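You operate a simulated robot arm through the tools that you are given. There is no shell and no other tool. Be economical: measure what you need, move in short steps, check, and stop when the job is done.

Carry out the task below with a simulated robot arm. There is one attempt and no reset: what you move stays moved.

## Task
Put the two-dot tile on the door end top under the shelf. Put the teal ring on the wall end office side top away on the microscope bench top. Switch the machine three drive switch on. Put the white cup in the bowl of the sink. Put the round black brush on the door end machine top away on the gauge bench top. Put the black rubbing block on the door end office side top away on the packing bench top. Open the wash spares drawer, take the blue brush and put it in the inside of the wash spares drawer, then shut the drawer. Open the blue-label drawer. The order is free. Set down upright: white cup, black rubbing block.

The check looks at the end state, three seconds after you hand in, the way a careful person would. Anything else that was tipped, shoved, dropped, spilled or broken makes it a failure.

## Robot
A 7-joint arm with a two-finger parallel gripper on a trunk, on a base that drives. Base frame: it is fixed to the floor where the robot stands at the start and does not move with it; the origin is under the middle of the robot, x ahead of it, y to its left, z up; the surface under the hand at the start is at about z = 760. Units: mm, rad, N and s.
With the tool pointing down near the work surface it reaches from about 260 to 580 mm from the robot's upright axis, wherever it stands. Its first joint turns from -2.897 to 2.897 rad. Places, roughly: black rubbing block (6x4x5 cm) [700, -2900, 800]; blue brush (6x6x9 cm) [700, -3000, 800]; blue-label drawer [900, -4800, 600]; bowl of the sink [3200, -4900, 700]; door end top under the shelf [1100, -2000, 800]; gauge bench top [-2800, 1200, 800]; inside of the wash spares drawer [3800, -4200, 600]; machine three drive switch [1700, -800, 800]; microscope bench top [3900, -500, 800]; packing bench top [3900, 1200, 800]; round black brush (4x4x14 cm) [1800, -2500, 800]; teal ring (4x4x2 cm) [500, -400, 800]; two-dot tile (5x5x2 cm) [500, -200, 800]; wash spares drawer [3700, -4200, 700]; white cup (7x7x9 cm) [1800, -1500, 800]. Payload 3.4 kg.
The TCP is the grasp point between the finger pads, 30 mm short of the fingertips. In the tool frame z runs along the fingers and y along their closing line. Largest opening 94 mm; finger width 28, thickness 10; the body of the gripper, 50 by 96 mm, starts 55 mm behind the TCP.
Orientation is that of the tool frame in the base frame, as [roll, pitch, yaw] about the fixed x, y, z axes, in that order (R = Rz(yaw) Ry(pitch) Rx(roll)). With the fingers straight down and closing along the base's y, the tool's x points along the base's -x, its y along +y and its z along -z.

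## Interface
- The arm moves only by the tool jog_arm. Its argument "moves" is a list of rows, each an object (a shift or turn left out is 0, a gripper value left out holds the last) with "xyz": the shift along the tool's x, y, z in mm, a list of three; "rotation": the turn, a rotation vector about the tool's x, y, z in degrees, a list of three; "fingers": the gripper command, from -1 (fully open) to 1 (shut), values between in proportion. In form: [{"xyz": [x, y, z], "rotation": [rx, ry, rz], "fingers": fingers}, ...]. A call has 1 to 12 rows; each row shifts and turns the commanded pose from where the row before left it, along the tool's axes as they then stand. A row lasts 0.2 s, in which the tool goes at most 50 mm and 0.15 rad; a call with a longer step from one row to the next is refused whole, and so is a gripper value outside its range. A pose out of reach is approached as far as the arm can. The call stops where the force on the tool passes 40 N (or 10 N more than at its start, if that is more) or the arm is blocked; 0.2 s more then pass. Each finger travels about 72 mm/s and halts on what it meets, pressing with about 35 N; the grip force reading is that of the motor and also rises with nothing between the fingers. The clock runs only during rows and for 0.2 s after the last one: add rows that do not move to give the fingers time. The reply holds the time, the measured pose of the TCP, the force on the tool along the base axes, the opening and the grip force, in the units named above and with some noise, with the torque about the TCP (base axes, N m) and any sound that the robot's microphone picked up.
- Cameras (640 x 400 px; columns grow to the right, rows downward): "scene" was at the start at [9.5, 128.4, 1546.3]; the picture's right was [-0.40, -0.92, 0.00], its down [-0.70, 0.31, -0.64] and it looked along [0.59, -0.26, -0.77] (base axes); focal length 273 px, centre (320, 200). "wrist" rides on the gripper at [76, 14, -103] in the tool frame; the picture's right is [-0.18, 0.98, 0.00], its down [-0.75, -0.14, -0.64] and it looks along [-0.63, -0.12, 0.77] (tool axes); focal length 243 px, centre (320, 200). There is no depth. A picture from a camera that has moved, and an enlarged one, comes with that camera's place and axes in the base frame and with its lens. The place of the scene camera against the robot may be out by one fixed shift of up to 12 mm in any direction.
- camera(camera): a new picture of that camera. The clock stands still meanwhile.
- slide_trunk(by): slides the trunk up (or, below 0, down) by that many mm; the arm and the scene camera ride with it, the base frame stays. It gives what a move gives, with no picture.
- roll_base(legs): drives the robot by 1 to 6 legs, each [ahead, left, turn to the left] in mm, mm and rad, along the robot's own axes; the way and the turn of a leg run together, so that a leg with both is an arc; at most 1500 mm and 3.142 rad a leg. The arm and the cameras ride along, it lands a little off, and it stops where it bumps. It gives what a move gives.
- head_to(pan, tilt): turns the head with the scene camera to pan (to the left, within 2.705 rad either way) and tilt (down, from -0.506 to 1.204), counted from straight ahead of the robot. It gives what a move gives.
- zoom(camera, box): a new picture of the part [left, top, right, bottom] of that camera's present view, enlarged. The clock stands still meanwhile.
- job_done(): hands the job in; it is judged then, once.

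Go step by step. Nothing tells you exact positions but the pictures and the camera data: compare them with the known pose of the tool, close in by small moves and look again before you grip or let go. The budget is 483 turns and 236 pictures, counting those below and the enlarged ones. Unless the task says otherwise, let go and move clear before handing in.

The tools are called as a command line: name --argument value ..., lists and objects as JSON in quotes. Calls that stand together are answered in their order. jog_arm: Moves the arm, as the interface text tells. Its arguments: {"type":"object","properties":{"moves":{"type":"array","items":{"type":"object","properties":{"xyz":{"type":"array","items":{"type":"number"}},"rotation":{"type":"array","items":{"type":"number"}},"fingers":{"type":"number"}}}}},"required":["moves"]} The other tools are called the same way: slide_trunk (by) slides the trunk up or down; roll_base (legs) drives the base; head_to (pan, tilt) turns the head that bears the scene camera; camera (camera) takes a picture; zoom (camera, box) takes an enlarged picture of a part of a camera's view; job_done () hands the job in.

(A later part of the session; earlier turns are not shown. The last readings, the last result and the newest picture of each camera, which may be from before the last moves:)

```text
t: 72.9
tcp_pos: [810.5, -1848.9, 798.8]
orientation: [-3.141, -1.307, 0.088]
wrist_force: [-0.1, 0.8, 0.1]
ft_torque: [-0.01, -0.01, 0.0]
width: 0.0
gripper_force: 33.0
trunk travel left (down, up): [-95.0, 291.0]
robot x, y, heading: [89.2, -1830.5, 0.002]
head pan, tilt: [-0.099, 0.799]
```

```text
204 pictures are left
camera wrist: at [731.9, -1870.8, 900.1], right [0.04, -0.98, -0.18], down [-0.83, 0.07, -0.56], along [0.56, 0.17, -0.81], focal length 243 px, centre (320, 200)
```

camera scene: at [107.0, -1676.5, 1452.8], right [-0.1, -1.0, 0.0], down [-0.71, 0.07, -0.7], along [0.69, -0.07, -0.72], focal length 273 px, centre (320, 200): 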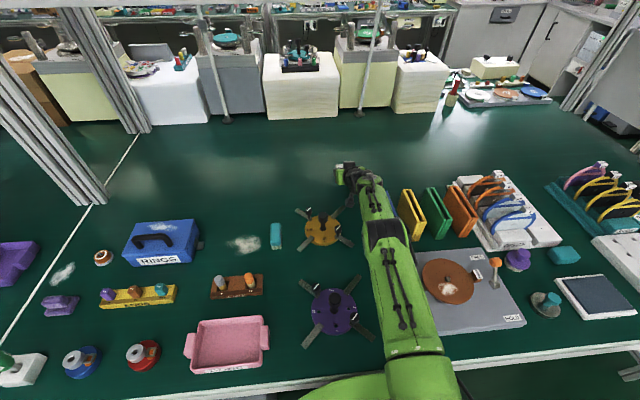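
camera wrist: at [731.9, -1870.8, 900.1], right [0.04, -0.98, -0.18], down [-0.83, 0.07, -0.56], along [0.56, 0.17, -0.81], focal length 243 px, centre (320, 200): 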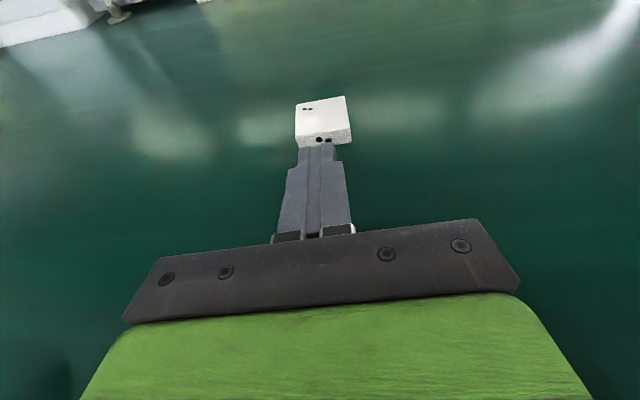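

jog_arm --moves '[{"xyz": [-17, 5, 4.7]}, {"xyz": [0, 0, 0]}, {"xyz": [5.2, 0, 19.3]}, {"xyz": [5.2, 0, 19.3]}, {"xyz": [0, 0, 0]}]'

camera --camera "wrist"

```text
t: 73.8
tcp_pos: [838.6, -1853.3, 789.8]
orientation: [-3.142, -1.322, 0.085]
wrist_force: [4.4, 1.1, 13.2]
ft_torque: [-0.02, 0.78, -0.04]
width: 0.0
gripper_force: 33.4
trunk travel left (down, up): [-95.0, 291.0]
robot x, y, heading: [86.0, -1829.7, 0.0]
head pan, tilt: [-0.099, 0.799]
stopped in row 4: the force on the tool passed its limit at 59 N (the readings are from after the stop); the commanded pose is now the measured one
```

```text
203 pictures are left
camera wrist: at [756.7, -1875.9, 890.1], right [0.04, -0.98, -0.18], down [-0.82, 0.07, -0.57], along [0.58, 0.17, -0.8], focal length 243 px, centre (320, 200)
```

wrist: 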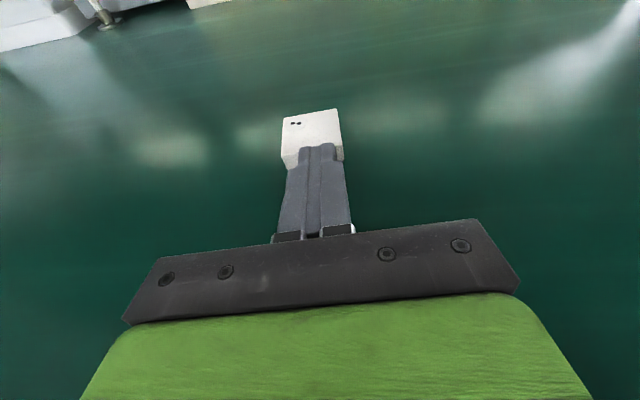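

Fingertip corner scraped the bench; I'll lift slightly and push horizontally.

jog_arm --moves '[{"xyz": [3, 0, -0.8]}, {"xyz": [2.6, 0, 9.7]}, {"xyz": [2.6, 0, 9.7]}, {"xyz": [2.6, 0, 9.7]}, {"xyz": [0, 0, 0]}]'

camera --camera "wrist"

```text
t: 75.0
tcp_pos: [865.4, -1850.4, 788.9]
orientation: [3.139, -1.315, 0.09]
wrist_force: [-3.7, -0.4, 6.5]
ft_torque: [0.06, 0.6, 0.07]
width: 0.0
gripper_force: 33.2
trunk travel left (down, up): [-95.0, 291.0]
robot x, y, heading: [89.3, -1830.3, 0.002]
head pan, tilt: [-0.099, 0.799]
```

```text
202 pictures are left
camera wrist: at [786.1, -1873.6, 890.3], right [0.04, -0.98, -0.18], down [-0.82, 0.07, -0.57], along [0.57, 0.17, -0.8], focal length 243 px, centre (320, 200)
```

wrist: 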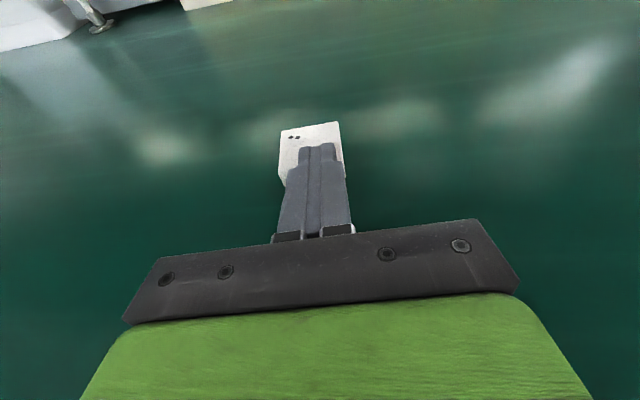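

jog_arm --moves '[{"xyz": [10, 0, 0]}, {"xyz": [0, 0, -40]}, {"xyz": [0, 0, -20]}, {"xyz": [0, 0, 0]}]'

camera --camera "wrist"

```text
t: 76.0
tcp_pos: [810.9, -1856.8, 813.1]
orientation: [3.135, -1.315, 0.091]
wrist_force: [-0.3, -0.2, -0.5]
ft_torque: [0.0, -0.02, -0.01]
width: 0.1
gripper_force: 33.1
trunk travel left (down, up): [-95.0, 291.0]
robot x, y, heading: [85.0, -1827.8, 0.001]
head pan, tilt: [-0.099, 0.799]
```

```text
201 pictures are left
camera wrist: at [731.7, -1878.4, 914.4], right [0.04, -0.98, -0.18], down [-0.82, 0.07, -0.57], along [0.57, 0.17, -0.8], focal length 243 px, centre (320, 200)
```

wrist: 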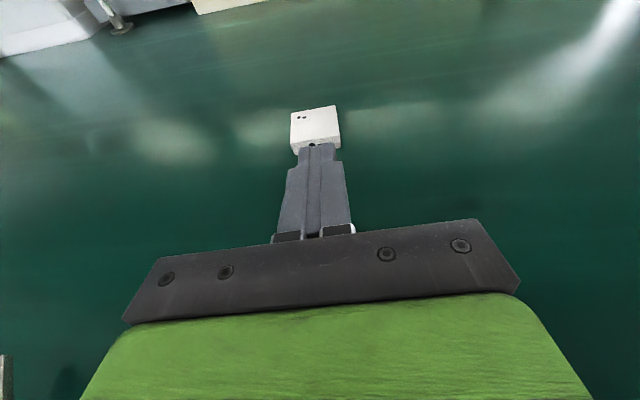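

jog_arm --moves '[{"xyz": [-26, -5, 7]}, {"xyz": [0, 0, 0]}]'

jog_arm --moves '[{"xyz": [-3, 0, 0.5]}, {"xyz": [0, 0, 0]}]'

```text
t: 76.6
tcp_pos: [808.2, -1852.1, 800.3]
orientation: [3.11, -1.334, 0.114]
wrist_force: [1.6, -0.3, 0.3]
ft_torque: [-0.02, -0.03, 0.02]
width: 0.4
gripper_force: 32.8
trunk travel left (down, up): [-95.0, 291.0]
robot x, y, heading: [87.7, -1831.8, -0.002]
head pan, tilt: [-0.099, 0.799]
```

```text
t: 77.2
tcp_pos: [808.3, -1850.5, 800.4]
orientation: [3.103, -1.338, 0.122]
wrist_force: [-0.8, 0.0, 0.3]
ft_torque: [-0.03, -0.02, -0.01]
width: 0.1
gripper_force: 32.9
trunk travel left (down, up): [-95.0, 291.0]
robot x, y, heading: [87.9, -1829.6, -0.002]
head pan, tilt: [-0.099, 0.799]
```

The arm isn't descending though the wrist feels nothing; something upstream may be touching. Checking with the scene camera.

head_to --pan 0.3 --tilt 1.0

camera --camera "scene"

```text
t: 78.0
tcp_pos: [808.3, -1849.4, 799.8]
orientation: [3.107, -1.336, 0.121]
wrist_force: [-0.8, -1.0, -0.6]
ft_torque: [0.0, 0.02, -0.03]
width: 0.2
gripper_force: 33.1
trunk travel left (down, up): [-95.0, 291.0]
robot x, y, heading: [84.3, -1827.2, 0.0]
head pan, tilt: [0.3, 1.0]
```

```text
200 pictures are left
camera scene: at [82.8, -1644.1, 1406.9], right [0.3, -0.96, 0.01], down [-0.8, -0.25, -0.55], along [0.52, 0.16, -0.84], focal length 273 px, centre (320, 200)
```

scene: 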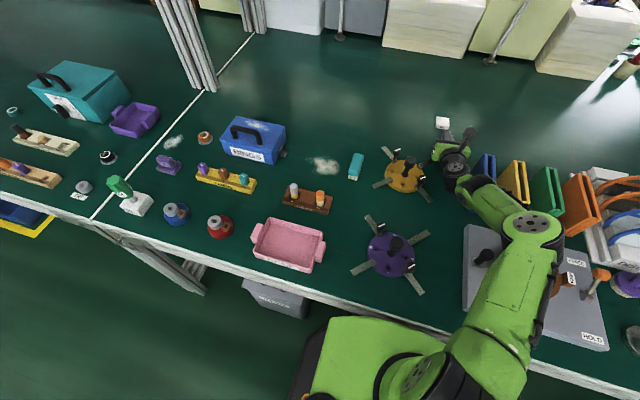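

The elbow swung to the side over the plate; I'll lift straight up with the trunk and check nothing was disturbed.

slide_trunk --by 150

camera --camera "scene"

```text
t: 79.8
tcp_pos: [810.6, -1850.3, 939.5]
orientation: [3.138, -1.32, 0.092]
wrist_force: [1.1, -0.7, -1.1]
ft_torque: [0.01, -0.01, 0.0]
width: 0.0
gripper_force: 32.5
trunk travel left (down, up): [-245.0, 141.0]
robot x, y, heading: [87.8, -1823.0, 0.001]
head pan, tilt: [0.3, 1.0]
```

```text
199 pictures are left
camera scene: at [89.7, -1648.1, 1560.8], right [0.3, -0.96, 0.0], down [-0.8, -0.25, -0.54], along [0.52, 0.16, -0.84], focal length 273 px, centre (320, 200)
```

scene: 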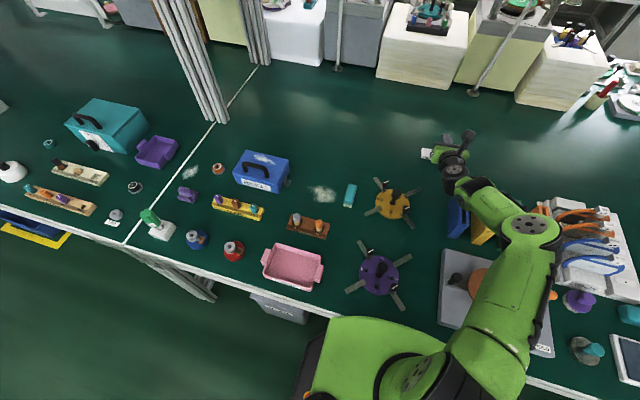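

jog_arm --moves '[{"xyz": [0, 0, -40]}, {"xyz": [15, 0, -40]}, {"xyz": [15, 0, -40]}, {"xyz": [15, 0, -40], "rotation": [0, -8, 0]}, {"xyz": [10, 0, -40], "rotation": [0, -8, 0]}, {"xyz": [0, 0, -20], "rotation": [0, -8, 0]}, {"rotation": [0, -8, 0]}, {"rotation": [0, -8, 0]}, {"xyz": [0, 0, 0]}]'

roll_base --legs '[[-250, 0, 0]]'

head_to --pan -0.2 --tilt 0.7

camera --camera "scene"

```text
t: 81.8
tcp_pos: [617.7, -1868.2, 1050.8]
orientation: [3.141, -0.615, 0.085]
wrist_force: [-0.4, -0.2, -0.1]
ft_torque: [0.0, 0.01, -0.03]
width: 0.0
gripper_force: 32.8
trunk travel left (down, up): [-245.0, 141.0]
robot x, y, heading: [85.8, -1824.7, 0.001]
head pan, tilt: [0.3, 1.0]
```

```text
t: 83.6
tcp_pos: [368.8, -1867.7, 1052.1]
orientation: [3.138, -0.618, 0.088]
wrist_force: [0.4, -0.1, 0.1]
ft_torque: [0.02, -0.04, -0.02]
width: 0.0
gripper_force: 32.9
trunk travel left (down, up): [-245.0, 141.0]
robot x, y, heading: [-164.8, -1828.1, -0.001]
head pan, tilt: [0.3, 1.0]
```

```text
t: 84.5
tcp_pos: [369.8, -1866.7, 1051.2]
orientation: [3.14, -0.615, 0.087]
wrist_force: [0.7, 0.2, 0.1]
ft_torque: [-0.03, -0.03, 0.0]
width: 0.0
gripper_force: 33.6
trunk travel left (down, up): [-245.0, 141.0]
robot x, y, heading: [-160.9, -1830.2, -0.001]
head pan, tilt: [-0.201, 0.7]
```

```text
198 pictures are left
camera scene: at [-140.3, -1685.4, 1580.2], right [-0.2, -0.98, 0.0], down [-0.63, 0.13, -0.76], along [0.75, -0.15, -0.64], focal length 273 px, centre (320, 200)
```

scene: 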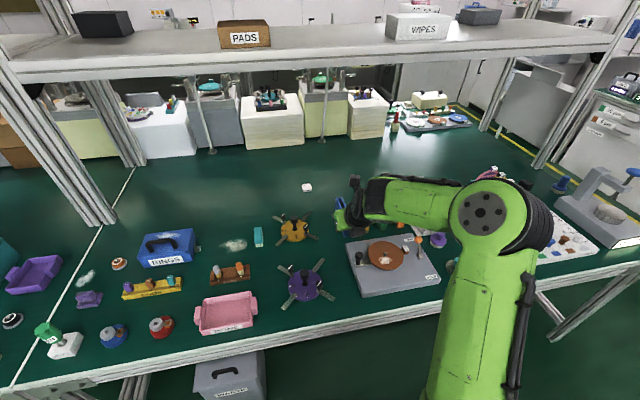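

Tile is under the shelf, fixtures look undisturbed. I'll restore the hand's nominal orientation away from the bench.

roll_base --legs '[[-250, 0, 0]]'

jog_arm --moves '[{"xyz": [0, 0, -30], "rotation": [0, -8, 0]}, {"xyz": [0, 0, -30], "rotation": [0, -8, 0]}, {"xyz": [-10, 0, -20], "rotation": [0, -8, 0]}, {"xyz": [-20, 0, 0], "rotation": [0, -8, 0]}, {"xyz": [-20, 0, 0], "rotation": [0, -3.3, 0]}, {"rotation": [0, 0, -8.5]}, {"rotation": [0, 0, -8.5]}, {"rotation": [0, 0, -8.5]}, {"rotation": [0, 0, -8.5]}, {"rotation": [0, 0, -8.5]}, {"rotation": [0, 0, -8.5]}, {"rotation": [0, 0, -8.5]}]'

jog_arm --moves '[{"rotation": [0, 0, -8.5]}, {"rotation": [0, 0, -8.5]}, {"rotation": [0, 0, -8.5]}, {"rotation": [0, 0, -8.5]}, {"rotation": [0, 0, -8.5]}, {"rotation": [0, 0, -8.5]}, {"rotation": [0, 0, -8.5]}, {"rotation": [0, 0, -8.5]}, {"rotation": [0, 0, -8.5]}, {"rotation": [0, 0, -8.5]}, {"rotation": [0, 0, -8.5]}, {"rotation": [0, 0, -8.5]}]'

camera --camera "scene"

```text
t: 86.3
tcp_pos: [118.0, -1867.2, 1052.8]
orientation: [3.14, -0.617, 0.088]
wrist_force: [-0.7, -1.2, -0.5]
ft_torque: [-0.01, 0.0, -0.02]
width: 0.0
gripper_force: 32.8
trunk travel left (down, up): [-245.0, 141.0]
robot x, y, heading: [-412.4, -1827.1, 0.001]
head pan, tilt: [-0.201, 0.7]
```

```text
t: 89.0
tcp_pos: [32.8, -1874.2, 1113.8]
orientation: [3.141, 0.0, 1.129]
wrist_force: [0.2, 0.6, -0.5]
ft_torque: [-0.03, -0.03, -0.01]
width: 0.1
gripper_force: 33.4
trunk travel left (down, up): [-245.0, 141.0]
robot x, y, heading: [-412.6, -1831.7, 0.001]
head pan, tilt: [-0.201, 0.7]
```

```text
t: 91.5
tcp_pos: [33.5, -1874.8, 1112.4]
orientation: [-3.141, 0.0, 2.911]
wrist_force: [0.2, -0.6, -0.8]
ft_torque: [-0.01, 0.02, 0.02]
width: 0.0
gripper_force: 33.1
trunk travel left (down, up): [-245.0, 141.0]
robot x, y, heading: [-411.4, -1826.4, 0.003]
head pan, tilt: [-0.201, 0.7]
```

```text
197 pictures are left
camera scene: at [-390.1, -1685.7, 1580.3], right [-0.2, -0.98, 0.0], down [-0.63, 0.13, -0.76], along [0.75, -0.15, -0.64], focal length 273 px, centre (320, 200)
```

scene: 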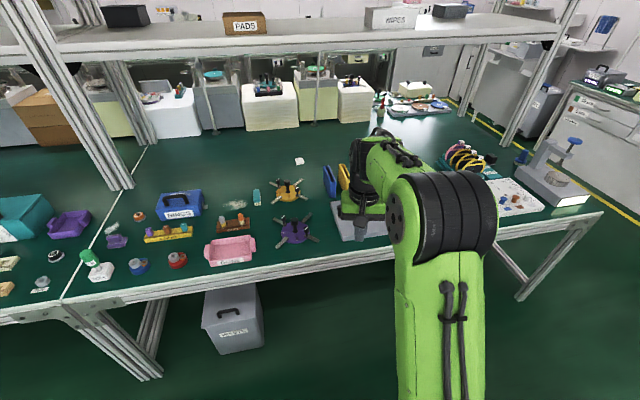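

Configuration is back to nominal and the tile is in place. Driving back for the teal ring.

jog_arm --moves '[{"xyz": [0, 0, 0], "rotation": [0, 0, -6.5], "fingers": -1}, {"rotation": [0, 0, -6.5]}, {"xyz": [30, 0, 30]}, {"xyz": [30, 0, 30]}, {"xyz": [0, 40, 0]}]'

roll_base --legs '[[0, 1430, 0], [390, 0, 0]]'

camera --camera "wrist"

```text
t: 92.8
tcp_pos: [-25.7, -1832.6, 1054.1]
orientation: [-3.14, 0.0, 3.134]
wrist_force: [0.4, 0.5, 0.1]
ft_torque: [-0.02, -0.02, -0.01]
width: 93.7
gripper_force: 0.0
trunk travel left (down, up): [-245.0, 141.0]
robot x, y, heading: [-411.5, -1826.7, 0.004]
head pan, tilt: [-0.201, 0.7]
```

```text
t: 101.9
tcp_pos: [368.5, -415.7, 1052.8]
orientation: [-3.14, 0.0, 3.125]
wrist_force: [0.5, -0.2, 0.5]
ft_torque: [0.02, 0.03, 0.0]
width: 94.0
gripper_force: 0.1
trunk travel left (down, up): [-245.0, 141.0]
robot x, y, heading: [-19.0, -408.7, -0.008]
head pan, tilt: [-0.201, 0.7]
```

```text
196 pictures are left
camera wrist: at [292.4, -402.3, 1157.0], right [0.2, 0.98, 0.0], down [0.75, -0.15, 0.64], along [0.63, -0.13, -0.77], focal length 243 px, centre (320, 200)
```

wrist: 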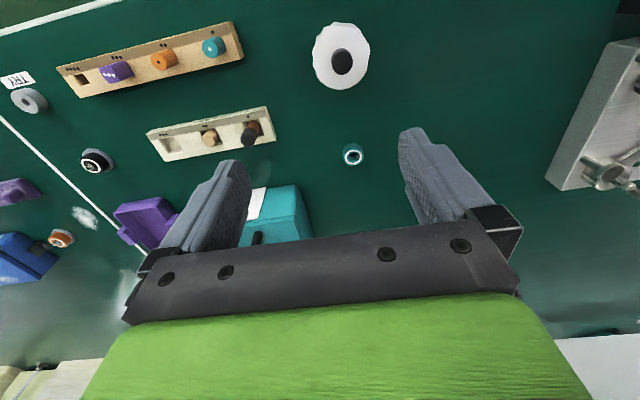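

jog_arm --moves '[{"xyz": [-37, 6, 30]}, {"xyz": [-37, 6, 30]}, {"xyz": [-37, 6, 30]}, {"xyz": [-37, 6, 30]}, {"xyz": [0, 0, 40]}, {"xyz": [0, 0, 20]}, {"xyz": [0, 0, 0]}]'

camera --camera "wrist"

```text
t: 103.5
tcp_pos: [516.2, -394.7, 871.5]
orientation: [-3.14, -0.001, 3.125]
wrist_force: [0.6, -0.2, 0.1]
ft_torque: [-0.04, 0.0, -0.02]
width: 94.0
gripper_force: 0.0
trunk travel left (down, up): [-245.0, 141.0]
robot x, y, heading: [-15.4, -405.6, -0.003]
head pan, tilt: [-0.201, 0.7]
```

```text
195 pictures are left
camera wrist: at [439.8, -380.2, 977.2], right [0.2, 0.98, 0.0], down [0.75, -0.15, 0.64], along [0.63, -0.13, -0.77], focal length 243 px, centre (320, 200)
```

wrist: 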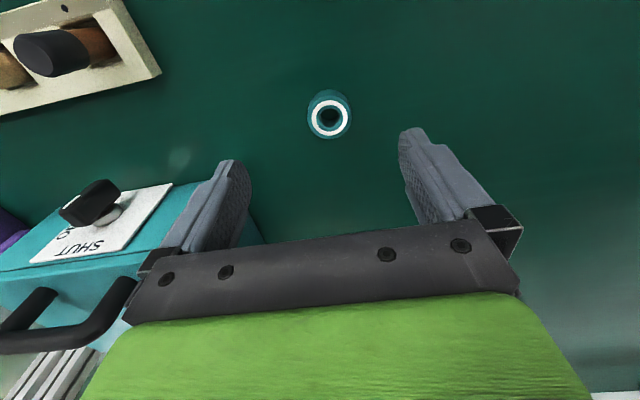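

jog_arm --moves '[{"xyz": [0, 6, 0], "fingers": -0.4}, {"xyz": [0, 0, 38]}, {"xyz": [0, 0, 37]}, {"xyz": [0, 0, 0]}]'

camera --camera "wrist"

```text
t: 104.5
tcp_pos: [516.2, -389.5, 798.3]
orientation: [-3.141, 0.002, 3.126]
wrist_force: [0.6, 0.0, 0.0]
ft_torque: [-0.03, 0.0, 0.0]
width: 65.9
gripper_force: 0.1
trunk travel left (down, up): [-245.0, 141.0]
robot x, y, heading: [-14.2, -406.8, -0.003]
head pan, tilt: [-0.201, 0.7]
```

```text
194 pictures are left
camera wrist: at [439.9, -375.6, 902.4], right [0.2, 0.98, 0.0], down [0.75, -0.15, 0.64], along [0.63, -0.13, -0.77], focal length 243 px, centre (320, 200)
```

wrist: 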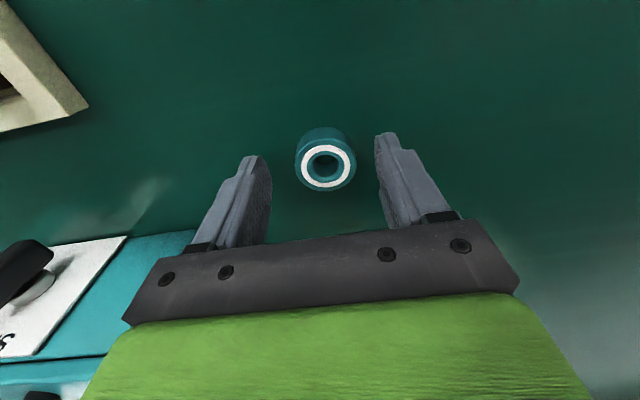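

jog_arm --moves '[{"xyz": [0, 0, 3]}, {"fingers": 1}, {"fingers": 1}, {"fingers": 1}, {"fingers": 1}, {"xyz": [0, 0, -40]}, {"xyz": [0, 0, -40]}, {"xyz": [0, 0, -40]}]'

camera --camera "wrist"

```text
t: 106.3
tcp_pos: [516.0, -388.2, 916.9]
orientation: [-3.141, 0.001, 3.125]
wrist_force: [-0.4, 1.1, 0.1]
ft_torque: [-0.02, -0.02, 0.03]
width: 36.5
gripper_force: 35.0
trunk travel left (down, up): [-245.0, 141.0]
robot x, y, heading: [-16.6, -410.6, -0.002]
head pan, tilt: [-0.201, 0.7]
```

```text
193 pictures are left
camera wrist: at [439.6, -374.8, 1020.7], right [0.2, 0.98, 0.0], down [0.75, -0.15, 0.64], along [0.63, -0.13, -0.77], focal length 243 px, centre (320, 200)
```

wrist: 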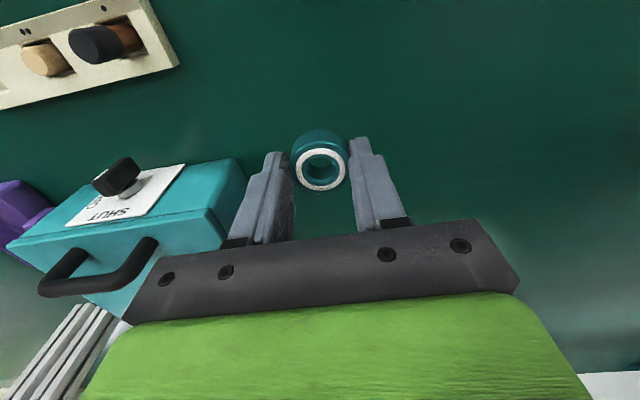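

Ring held. I'll retract, move up toward the wall end, and check whether I can pass around that end of the bench.

jog_arm --moves '[{"xyz": [40, 10, -25]}, {"xyz": [40, 0, -25]}, {"xyz": [40, 0, -25]}, {"xyz": [20, 0, -25]}]'

roll_base --legs '[[-450, 0, 0], [0, 1500, 0]]'

head_to --pan 0.4 --tilt 0.4

camera --camera "scene"

```text
t: 107.3
tcp_pos: [375.9, -376.4, 1014.5]
orientation: [3.14, 0.001, 3.125]
wrist_force: [-0.1, -0.6, -0.5]
ft_torque: [-0.04, 0.01, 0.0]
width: 36.4
gripper_force: 35.2
trunk travel left (down, up): [-245.0, 141.0]
robot x, y, heading: [-18.1, -409.2, -0.003]
head pan, tilt: [-0.201, 0.7]
```

```text
t: 117.1
tcp_pos: [-65.9, 1134.3, 1013.9]
orientation: [-3.138, -0.001, 3.125]
wrist_force: [-0.2, -0.4, -0.1]
ft_torque: [0.04, -0.01, 0.0]
width: 36.4
gripper_force: 34.9
trunk travel left (down, up): [-245.0, 141.0]
robot x, y, heading: [-462.6, 1101.2, -0.005]
head pan, tilt: [-0.201, 0.7]
```

```text
t: 118.1
tcp_pos: [-66.6, 1134.1, 1013.7]
orientation: [3.14, 0.001, 3.127]
wrist_force: [0.4, -0.2, -0.8]
ft_torque: [0.01, 0.04, 0.06]
width: 36.1
gripper_force: 35.1
trunk travel left (down, up): [-245.0, 141.0]
robot x, y, heading: [-457.3, 1105.4, -0.009]
head pan, tilt: [0.4, 0.4]
```

```text
192 pictures are left
camera scene: at [-435.1, 1298.3, 1607.1], right [0.38, -0.92, 0.0], down [-0.36, -0.15, -0.92], along [0.85, 0.35, -0.39], focal length 273 px, centre (320, 200)
```

scene: 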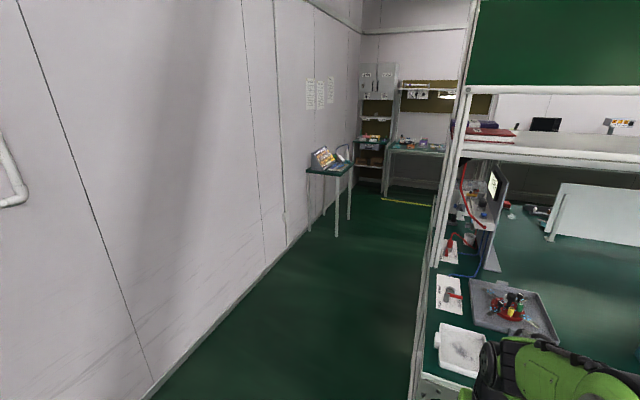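

Corridor is open (small table near x≈2200 by the wall). Driving through at y≈1680.

roll_base --legs '[[0, 575, 0], [1300, 0, 0]]'

head_to --pan 0.0 --tilt 0.4

camera --camera "scene"

```text
t: 127.4
tcp_pos: [1227.4, 1693.9, 1014.2]
orientation: [-3.141, -0.001, 3.121]
wrist_force: [0.5, 0.1, -0.5]
ft_torque: [0.02, -0.01, 0.02]
width: 36.3
gripper_force: 35.6
trunk travel left (down, up): [-245.0, 141.0]
robot x, y, heading: [833.5, 1666.7, -0.011]
head pan, tilt: [0.4, 0.4]
```

```text
t: 128.3
tcp_pos: [1229.6, 1695.2, 1015.5]
orientation: [-3.141, 0.001, 3.122]
wrist_force: [0.0, 0.2, 0.3]
ft_torque: [-0.02, 0.0, -0.01]
width: 36.7
gripper_force: 34.9
trunk travel left (down, up): [-245.0, 141.0]
robot x, y, heading: [829.5, 1664.3, -0.002]
head pan, tilt: [0.0, 0.4]
```

```text
191 pictures are left
camera scene: at [867.0, 1824.2, 1607.1], right [-0.01, -1.0, 0.0], down [-0.39, 0.0, -0.92], along [0.92, -0.01, -0.39], focal length 273 px, centre (320, 200)
```

scene: 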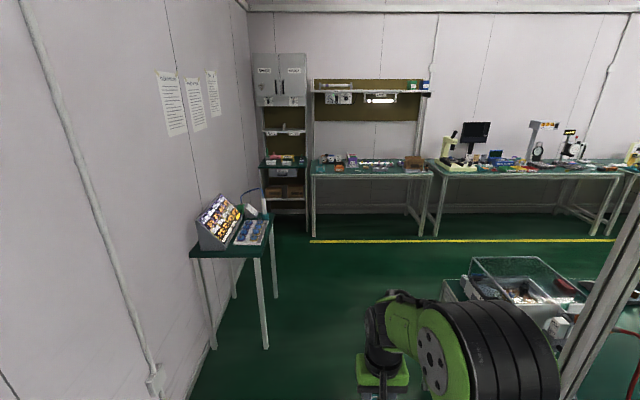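

roll_base --legs '[[1000, 0, 0], [750, 0, 0], [0, -1100, 0], [0, -1050, 0]]'

head_to --pan 0.0 --tilt 0.5

camera --camera "scene"

```text
t: 147.3
tcp_pos: [2917.8, -468.3, 1015.4]
orientation: [-3.141, 0.0, 3.097]
wrist_force: [-0.1, -0.2, -0.6]
ft_torque: [0.02, -0.01, -0.01]
width: 36.3
gripper_force: 34.9
trunk travel left (down, up): [-245.0, 141.0]
robot x, y, heading: [2522.5, -491.2, -0.035]
head pan, tilt: [0.0, 0.4]
```

```text
t: 148.0
tcp_pos: [2917.0, -467.4, 1015.8]
orientation: [3.141, 0.0, 3.096]
wrist_force: [0.1, -0.4, -0.3]
ft_torque: [-0.01, 0.0, -0.01]
width: 36.5
gripper_force: 34.5
trunk travel left (down, up): [-245.0, 141.0]
robot x, y, heading: [2521.5, -486.1, -0.03]
head pan, tilt: [0.0, 0.499]
```

```text
190 pictures are left
camera scene: at [2557.1, -329.3, 1598.0], right [-0.03, -1.0, 0.0], down [-0.48, 0.02, -0.88], along [0.88, -0.03, -0.48], focal length 273 px, centre (320, 200)
```

scene: 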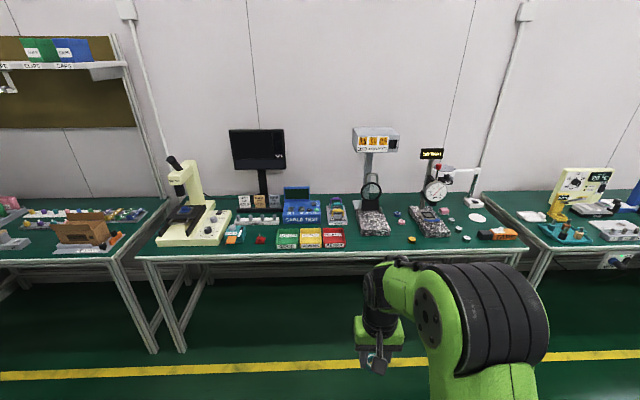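

roll_base --legs '[[0, -100, 0.033], [640, 0, 0]]'

camera --camera "wrist"

head_to --pan 0.0 --tilt 0.8

camera --camera "scene"

```text
t: 152.3
tcp_pos: [3559.0, -561.0, 1013.9]
orientation: [3.141, 0.001, 3.122]
wrist_force: [-0.1, -1.0, -0.3]
ft_torque: [0.0, -0.01, -0.03]
width: 36.6
gripper_force: 35.1
trunk travel left (down, up): [-245.0, 141.0]
robot x, y, heading: [3166.4, -591.9, -0.011]
head pan, tilt: [0.0, 0.499]
```

```text
189 pictures are left
camera wrist: at [3482.1, -546.2, 1118.5], right [0.2, 0.98, 0.0], down [0.75, -0.15, 0.64], along [0.63, -0.13, -0.77], focal length 243 px, centre (320, 200)
```

wrist: 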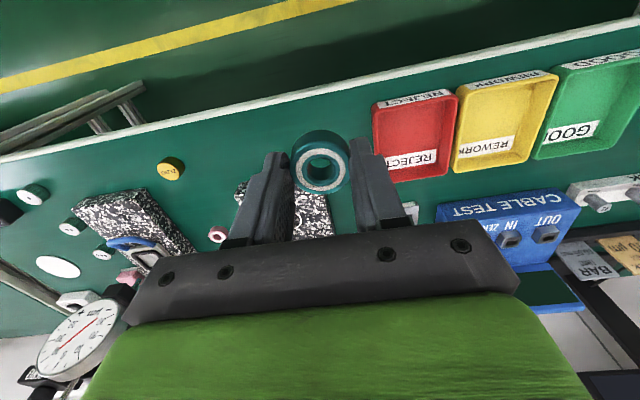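

```text
t: 153.1
tcp_pos: [3558.3, -561.5, 1015.4]
orientation: [3.141, 0.0, 3.121]
wrist_force: [-0.4, -0.9, -0.1]
ft_torque: [-0.02, 0.0, 0.05]
width: 36.4
gripper_force: 35.7
trunk travel left (down, up): [-245.0, 141.0]
robot x, y, heading: [3165.3, -592.0, -0.005]
head pan, tilt: [0.0, 0.799]
```

```text
188 pictures are left
camera scene: at [3185.7, -431.6, 1572.1], right [-0.01, -1.0, 0.0], down [-0.72, 0.01, -0.7], along [0.7, -0.01, -0.72], focal length 273 px, centre (320, 200)
```

scene: 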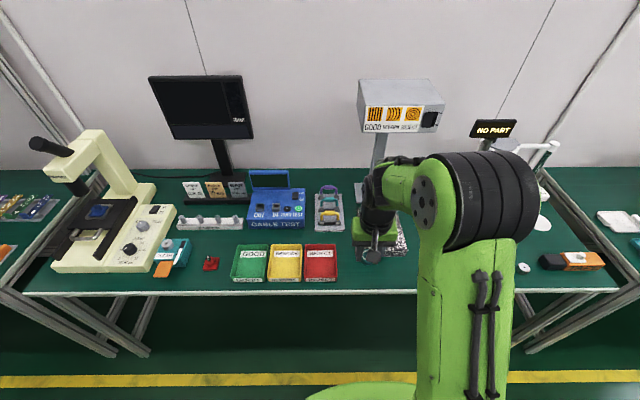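

Free spot at about (3660,-650) between the reject tray and the yellow part. Moving above and down.

jog_arm --moves '[{"xyz": [-34, -30, 10]}, {"xyz": [-34, -30, 10]}, {"xyz": [-34, -29, 10]}, {"xyz": [0, 0, 45]}, {"xyz": [0, 0, 45]}, {"xyz": [0, 0, 40]}, {"xyz": [0, 0, 0]}]'

camera --camera "wrist"

```text
t: 154.7
tcp_pos: [3659.2, -651.1, 854.8]
orientation: [-3.14, 0.002, 3.123]
wrist_force: [-0.3, 0.0, -0.7]
ft_torque: [-0.03, -0.01, 0.01]
width: 36.7
gripper_force: 34.6
trunk travel left (down, up): [-245.0, 141.0]
robot x, y, heading: [3161.0, -589.1, -0.011]
head pan, tilt: [0.0, 0.799]
```

```text
187 pictures are left
camera wrist: at [3581.4, -637.3, 958.2], right [0.2, 0.98, 0.0], down [0.75, -0.15, 0.64], along [0.63, -0.13, -0.77], focal length 243 px, centre (320, 200)
```

wrist: 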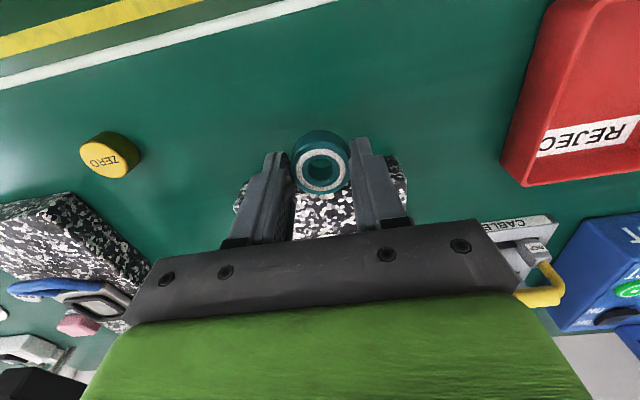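

jog_arm --moves '[{"xyz": [20, 0, 0]}, {"xyz": [0, 0, 30]}, {"xyz": [0, 0, 20]}, {"xyz": [0, 0, 0]}]'

camera --camera "wrist"

```text
t: 155.7
tcp_pos: [3639.0, -652.2, 805.3]
orientation: [-3.141, 0.0, 3.122]
wrist_force: [0.3, -0.2, -0.9]
ft_torque: [0.0, 0.01, -0.05]
width: 36.4
gripper_force: 34.5
trunk travel left (down, up): [-245.0, 141.0]
robot x, y, heading: [3164.0, -593.4, -0.01]
head pan, tilt: [0.0, 0.799]
```

```text
186 pictures are left
camera wrist: at [3561.8, -637.1, 908.0], right [0.2, 0.98, 0.0], down [0.75, -0.15, 0.64], along [0.63, -0.13, -0.77], focal length 243 px, centre (320, 200)
```

wrist: 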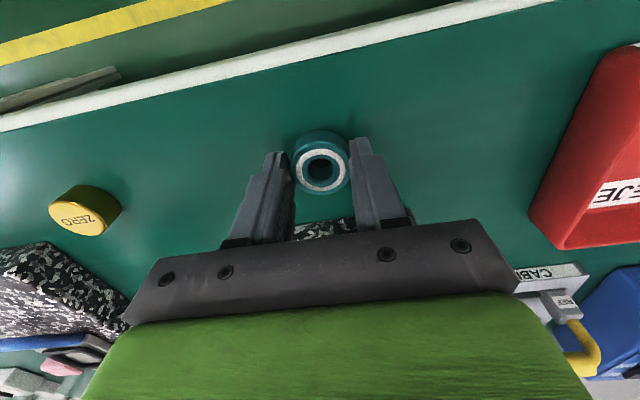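

jog_arm --moves '[{"xyz": [0, 0, 6]}, {"xyz": [0, 0, 3]}, {"xyz": [0, 0, 0]}]'

```text
t: 156.5
tcp_pos: [3639.6, -651.3, 796.4]
orientation: [3.141, -0.001, 3.122]
wrist_force: [-0.1, 0.1, -0.7]
ft_torque: [0.0, 0.0, 0.03]
width: 36.3
gripper_force: 35.1
trunk travel left (down, up): [-245.0, 141.0]
robot x, y, heading: [3161.0, -591.9, -0.011]
head pan, tilt: [0.0, 0.799]
```

jog_arm --moves '[{"xyz": [0, 0, 2]}, {"xyz": [0, 0, 0]}]'

```text
t: 157.1
tcp_pos: [3639.0, -650.4, 795.5]
orientation: [-3.14, 0.003, 3.122]
wrist_force: [-1.1, 0.1, 17.3]
ft_torque: [0.04, 0.2, 0.03]
width: 36.5
gripper_force: 35.2
trunk travel left (down, up): [-245.0, 141.0]
robot x, y, heading: [3164.5, -591.8, -0.012]
head pan, tilt: [0.0, 0.799]
```

Contact. Releasing and lifting.

jog_arm --moves '[{"fingers": -0.4}, {"fingers": -0.4}, {"fingers": -0.4}, {"xyz": [0, 0, -40]}, {"xyz": [0, 0, -40]}, {"xyz": [20, 0, -40]}, {"xyz": [40, 20, -20]}, {"xyz": [40, 20, -20]}, {"xyz": [0, 20, -20]}]'

camera --camera "wrist"

```text
t: 159.1
tcp_pos: [3540.0, -588.4, 973.2]
orientation: [-3.14, 0.0, 3.125]
wrist_force: [0.2, 0.0, 0.0]
ft_torque: [0.0, -0.01, -0.02]
width: 65.9
gripper_force: 0.1
trunk travel left (down, up): [-245.0, 141.0]
robot x, y, heading: [3167.5, -593.0, -0.012]
head pan, tilt: [0.0, 0.799]
```

```text
185 pictures are left
camera wrist: at [3463.3, -574.6, 1077.0], right [0.2, 0.98, 0.0], down [0.75, -0.15, 0.64], along [0.63, -0.13, -0.77], focal length 243 px, centre (320, 200)
```

wrist: 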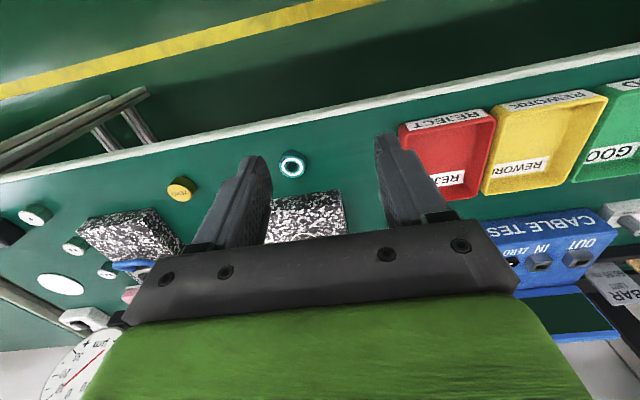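

Ring is placed. Now to the machine three switch: back off and turn around.

roll_base --legs '[[-600, 0, 0], [0, 0, 3.14], [0, 200, 0]]'

head_to --pan 0.0 --tilt 0.45

camera --camera "scene"

```text
t: 171.1
tcp_pos: [2190.3, -791.6, 972.3]
orientation: [-3.141, 0.001, -0.012]
wrist_force: [0.3, -0.1, -0.1]
ft_torque: [-0.01, 0.02, 0.02]
width: 65.9
gripper_force: 0.1
trunk travel left (down, up): [-245.0, 141.0]
robot x, y, heading: [2565.0, -787.8, 3.137]
head pan, tilt: [0.0, 0.799]
```

```text
t: 171.9
tcp_pos: [2189.7, -790.2, 973.6]
orientation: [-3.139, 0.0, -0.012]
wrist_force: [-0.4, 0.5, 0.1]
ft_torque: [0.0, -0.02, 0.0]
width: 66.0
gripper_force: 0.0
trunk travel left (down, up): [-245.0, 141.0]
robot x, y, heading: [2570.9, -788.1, 3.145]
head pan, tilt: [0.0, 0.45]
```

```text
184 pictures are left
camera scene: at [2533.1, -931.3, 1602.4], right [0.0, 1.0, 0.0], down [0.44, 0.0, -0.9], along [-0.9, 0.0, -0.44], focal length 273 px, centre (320, 200)
```

scene: 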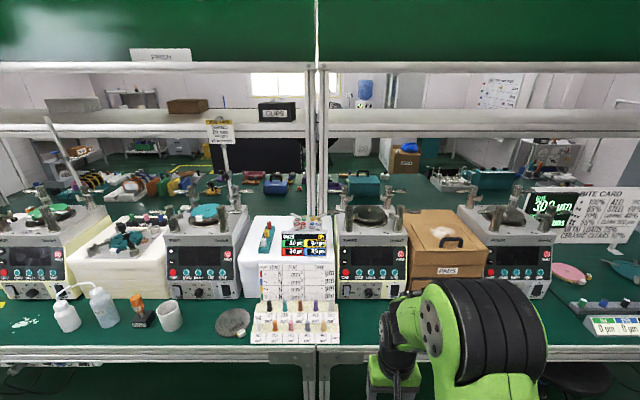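

zoom --camera "scene" --box '[240, 180, 560, 380]'

zoom --camera "scene" --box '[0, 180, 320, 380]'

```text
2.00 times, centred on (400, 280) of scene
camera zoom: at [2533.1, -931.3, 1602.4], right [0.0, 1.0, 0.0], down [0.44, 0.0, -0.9], along [-0.9, 0.0, -0.44], focal length 546 px, centre (160, 40)
```

zoom: 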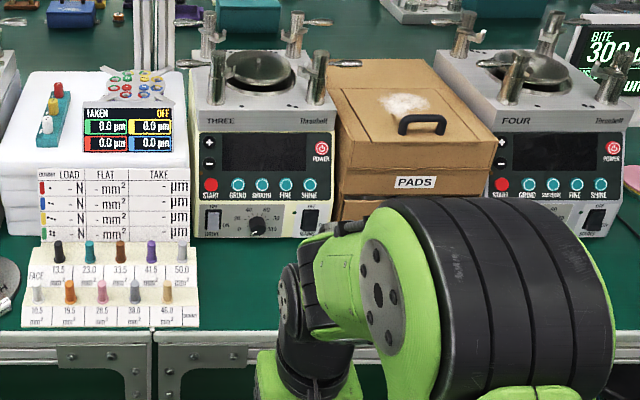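

```text
2.00 times, centred on (160, 280) of scene
camera zoom: at [2533.1, -931.3, 1602.4], right [0.0, 1.0, 0.0], down [0.44, 0.0, -0.9], along [-0.9, 0.0, -0.44], focal length 546 px, centre (640, 40)
```

zoom: 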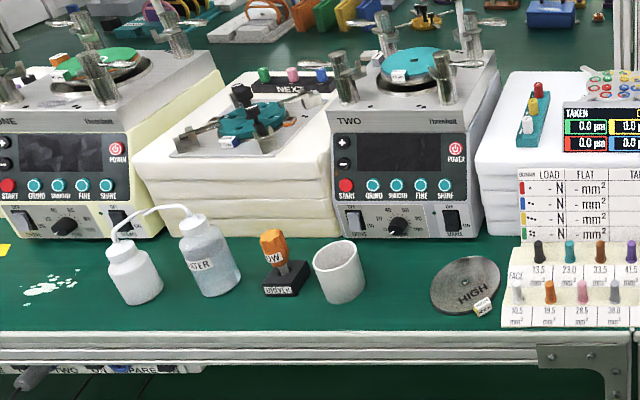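

Machine THREE's left switch is near (1714,-828,803), with a peg stand close by on its left front. Getting closer for a look.

roll_base --legs '[[290, 0, 0]]'

camera --camera "wrist"

head_to --pan 0.1 --tilt 0.75

zoom --camera "scene" --box '[200, 100, 520, 300]'

```text
t: 173.9
tcp_pos: [1903.4, -791.9, 972.7]
orientation: [-3.141, -0.002, -0.006]
wrist_force: [-1.3, -0.9, -0.4]
ft_torque: [0.01, -0.03, 0.0]
width: 65.8
gripper_force: 0.1
trunk travel left (down, up): [-245.0, 141.0]
robot x, y, heading: [2283.1, -787.6, -3.14]
head pan, tilt: [0.0, 0.45]
```

```text
181 pictures are left
camera wrist: at [1978.4, -808.5, 1076.7], right [-0.19, -0.98, 0.0], down [-0.75, 0.15, 0.64], along [-0.63, 0.12, -0.77], focal length 243 px, centre (320, 200)
```

wrist: 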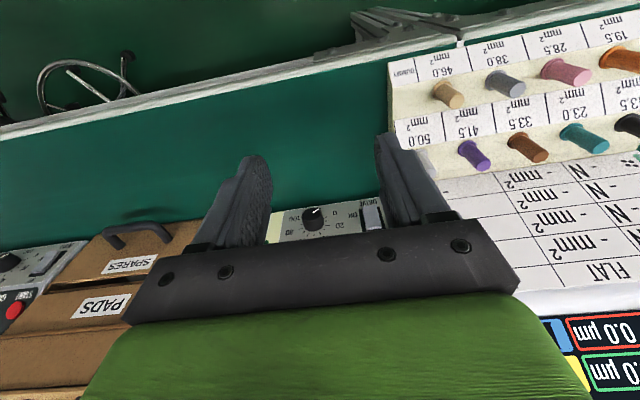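

```text
t: 174.7
tcp_pos: [1904.3, -792.6, 973.3]
orientation: [-3.141, 0.0, -0.006]
wrist_force: [0.1, 0.0, -0.3]
ft_torque: [-0.02, -0.02, 0.01]
width: 65.9
gripper_force: 0.0
trunk travel left (down, up): [-245.0, 141.0]
robot x, y, heading: [2279.8, -786.1, -3.139]
head pan, tilt: [0.099, 0.75]
```

```text
2.00 times, centred on (360, 200) of scene
camera zoom: at [2257.7, -939.9, 1576.1], right [-0.1, 0.99, 0.0], down [0.68, 0.07, -0.73], along [-0.73, -0.07, -0.68], focal length 546 px, centre (240, 200)
```

zoom: 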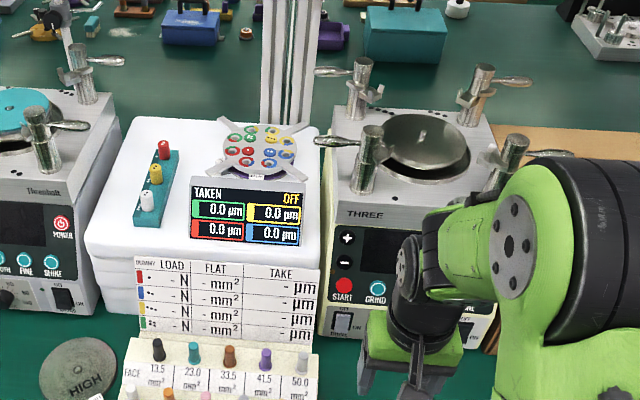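

zoom --camera "scene" --box '[350, 240, 398, 270]'

zoom --camera "wrist" --box '[270, 180, 398, 260]'

```text
13.33 times, centred on (374, 255) of scene
camera zoom: at [2257.7, -939.9, 1576.1], right [-0.1, 0.99, 0.0], down [0.68, 0.07, -0.73], along [-0.73, -0.07, -0.68], focal length 3644 px, centre (-400, -533)
```

zoom: 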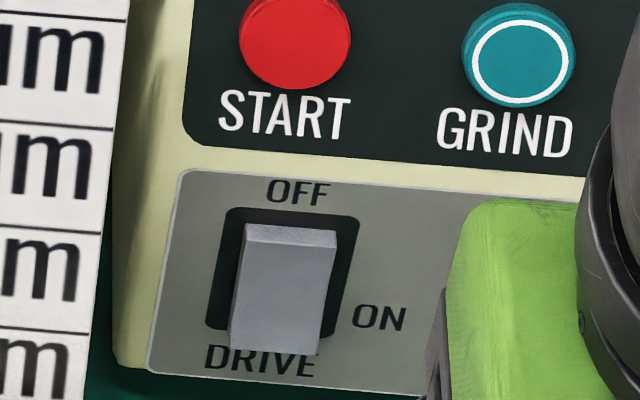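

```text
5.00 times, centred on (334, 220) of wrist
camera zoom: at [1979.3, -808.5, 1077.0], right [-0.19, -0.98, 0.0], down [-0.75, 0.15, 0.64], along [-0.63, 0.12, -0.77], focal length 1213 px, centre (250, 100)
```

zoom: 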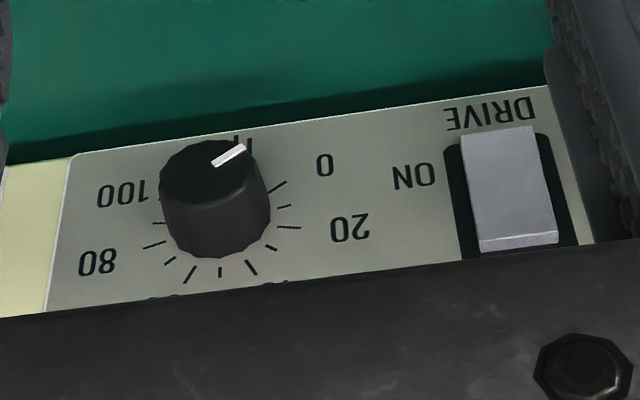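

The rocker reads OFF at top / ON low; its lower end sticks out, so pressing the lower half turns it on. I'll rotate the hand so its narrow side faces the peg stand, tilt forward, and look.

jog_arm --moves '[{"rotation": [0, 0, -8.5], "fingers": 1}, {"rotation": [0, 0, -8.5]}, {"rotation": [0, 0, -8.5]}, {"rotation": [0, 0, -8.5]}, {"rotation": [0, 0, -8.5]}, {"rotation": [0, 0, -8.5]}, {"rotation": [0, 0, -8.5]}, {"rotation": [0, 0, -8.5]}, {"rotation": [0, 0, -8.5]}, {"rotation": [0, 0, -8.5]}, {"rotation": [0, 0, -5]}]'

jog_arm --moves '[{"rotation": [8, 0, 0]}, {"rotation": [8, 0, 0]}, {"rotation": [8, 0, 0]}, {"rotation": [8, 0, 0]}, {"rotation": [8, 0, 0]}, {"rotation": [8, 0, 0]}, {"xyz": [0, 0, 0]}]'

camera --camera "wrist"

```text
t: 177.1
tcp_pos: [1903.5, -792.5, 973.1]
orientation: [3.14, -0.002, 1.566]
wrist_force: [-0.8, -0.7, 0.0]
ft_torque: [0.01, 0.03, 0.0]
width: 0.1
gripper_force: 32.3
trunk travel left (down, up): [-245.0, 141.0]
robot x, y, heading: [2280.4, -785.3, -3.137]
head pan, tilt: [0.099, 0.75]
```

```text
t: 178.7
tcp_pos: [1875.2, -793.6, 994.6]
orientation: [-2.373, 0.0, 1.565]
wrist_force: [0.8, 0.1, -0.9]
ft_torque: [0.01, -0.02, 0.02]
width: 0.2
gripper_force: 33.3
out of reach, approached as far as the arm can: row 5, 6
trunk travel left (down, up): [-245.0, 141.0]
robot x, y, heading: [2284.0, -790.3, -3.144]
head pan, tilt: [0.099, 0.75]
```

```text
177 pictures are left
camera wrist: at [1956.2, -719.2, 1060.2], right [0.7, -0.19, -0.68], down [0.34, -0.76, 0.56], along [-0.62, -0.63, -0.47], focal length 243 px, centre (320, 200)
```

wrist: 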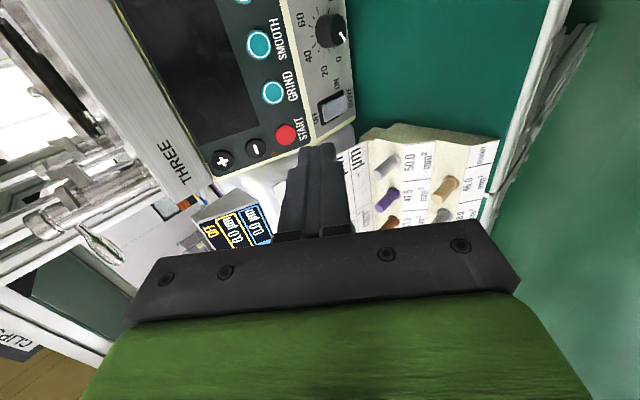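

jog_arm --moves '[{"xyz": [-22, 0, 0]}, {"xyz": [-22, 0, 0]}, {"xyz": [0, 12.5, 37.4]}, {"xyz": [0, 12.5, 37.4]}, {"xyz": [0, 12.5, 37.4]}, {"xyz": [0, 0, 0]}]'

camera --camera "wrist"

```text
t: 180.1
tcp_pos: [1825.3, -836.1, 888.8]
orientation: [-2.372, 0.002, 1.563]
wrist_force: [0.1, -0.5, -0.8]
ft_torque: [-0.02, 0.02, 0.0]
width: 0.0
gripper_force: 32.8
trunk travel left (down, up): [-245.0, 141.0]
robot x, y, heading: [2281.6, -787.9, -3.137]
head pan, tilt: [0.099, 0.75]
```

```text
176 pictures are left
camera wrist: at [1906.2, -761.9, 953.8], right [0.7, -0.19, -0.68], down [0.34, -0.76, 0.56], along [-0.62, -0.63, -0.47], focal length 243 px, centre (320, 200)
```

wrist: 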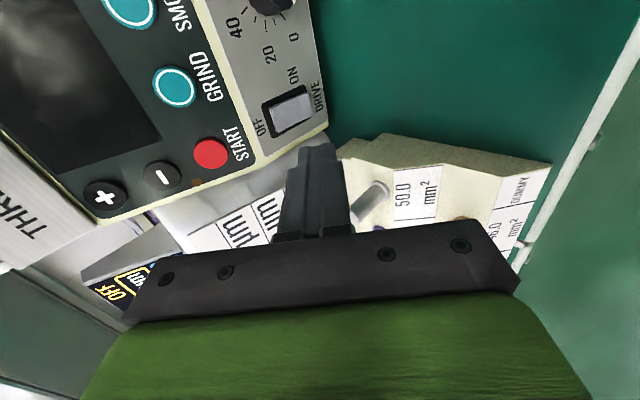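

jog_arm --moves '[{"xyz": [-1, 10.3, 39.5]}, {"xyz": [0, 10.3, 39.5]}, {"xyz": [0, 0, 0]}]'

camera --camera "wrist"

```text
t: 180.9
tcp_pos: [1785.4, -837.7, 816.1]
orientation: [-2.374, -0.003, 1.565]
wrist_force: [-0.1, 0.0, 0.0]
ft_torque: [-0.01, 0.0, -0.02]
width: 0.0
gripper_force: 33.0
trunk travel left (down, up): [-245.0, 141.0]
robot x, y, heading: [2280.5, -785.8, -3.139]
head pan, tilt: [0.099, 0.75]
```

```text
175 pictures are left
camera wrist: at [1865.5, -763.0, 881.5], right [0.71, -0.19, -0.68], down [0.34, -0.76, 0.56], along [-0.62, -0.63, -0.47], focal length 243 px, centre (320, 200)
```

wrist: 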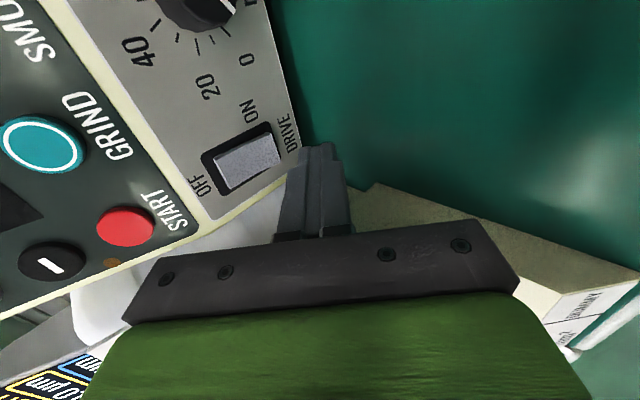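

jog_arm --moves '[{"xyz": [0, -5.6, -5.75]}, {"xyz": [0, -14.4, 13.9]}, {"xyz": [0, -5.75, 5.56]}, {"xyz": [0, -3, 2.9]}, {"xyz": [0, 0, 0]}]'

camera --camera "wrist"

```text
t: 182.1
tcp_pos: [1754.2, -837.4, 825.0]
orientation: [-2.374, -0.002, 1.565]
wrist_force: [9.9, 1.9, 3.9]
ft_torque: [-0.01, -0.11, 0.07]
width: 0.0
gripper_force: 33.6
trunk travel left (down, up): [-245.0, 141.0]
robot x, y, heading: [2282.4, -790.8, -3.138]
head pan, tilt: [0.099, 0.75]
```

```text
174 pictures are left
camera wrist: at [1834.9, -763.0, 890.0], right [0.71, -0.19, -0.68], down [0.34, -0.76, 0.56], along [-0.62, -0.63, -0.47], focal length 243 px, centre (320, 200)
```

wrist: 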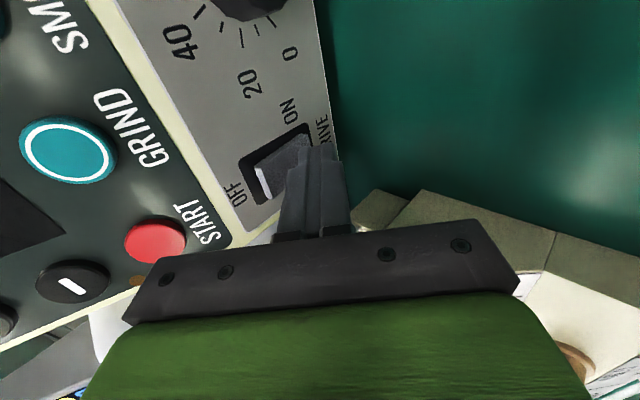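

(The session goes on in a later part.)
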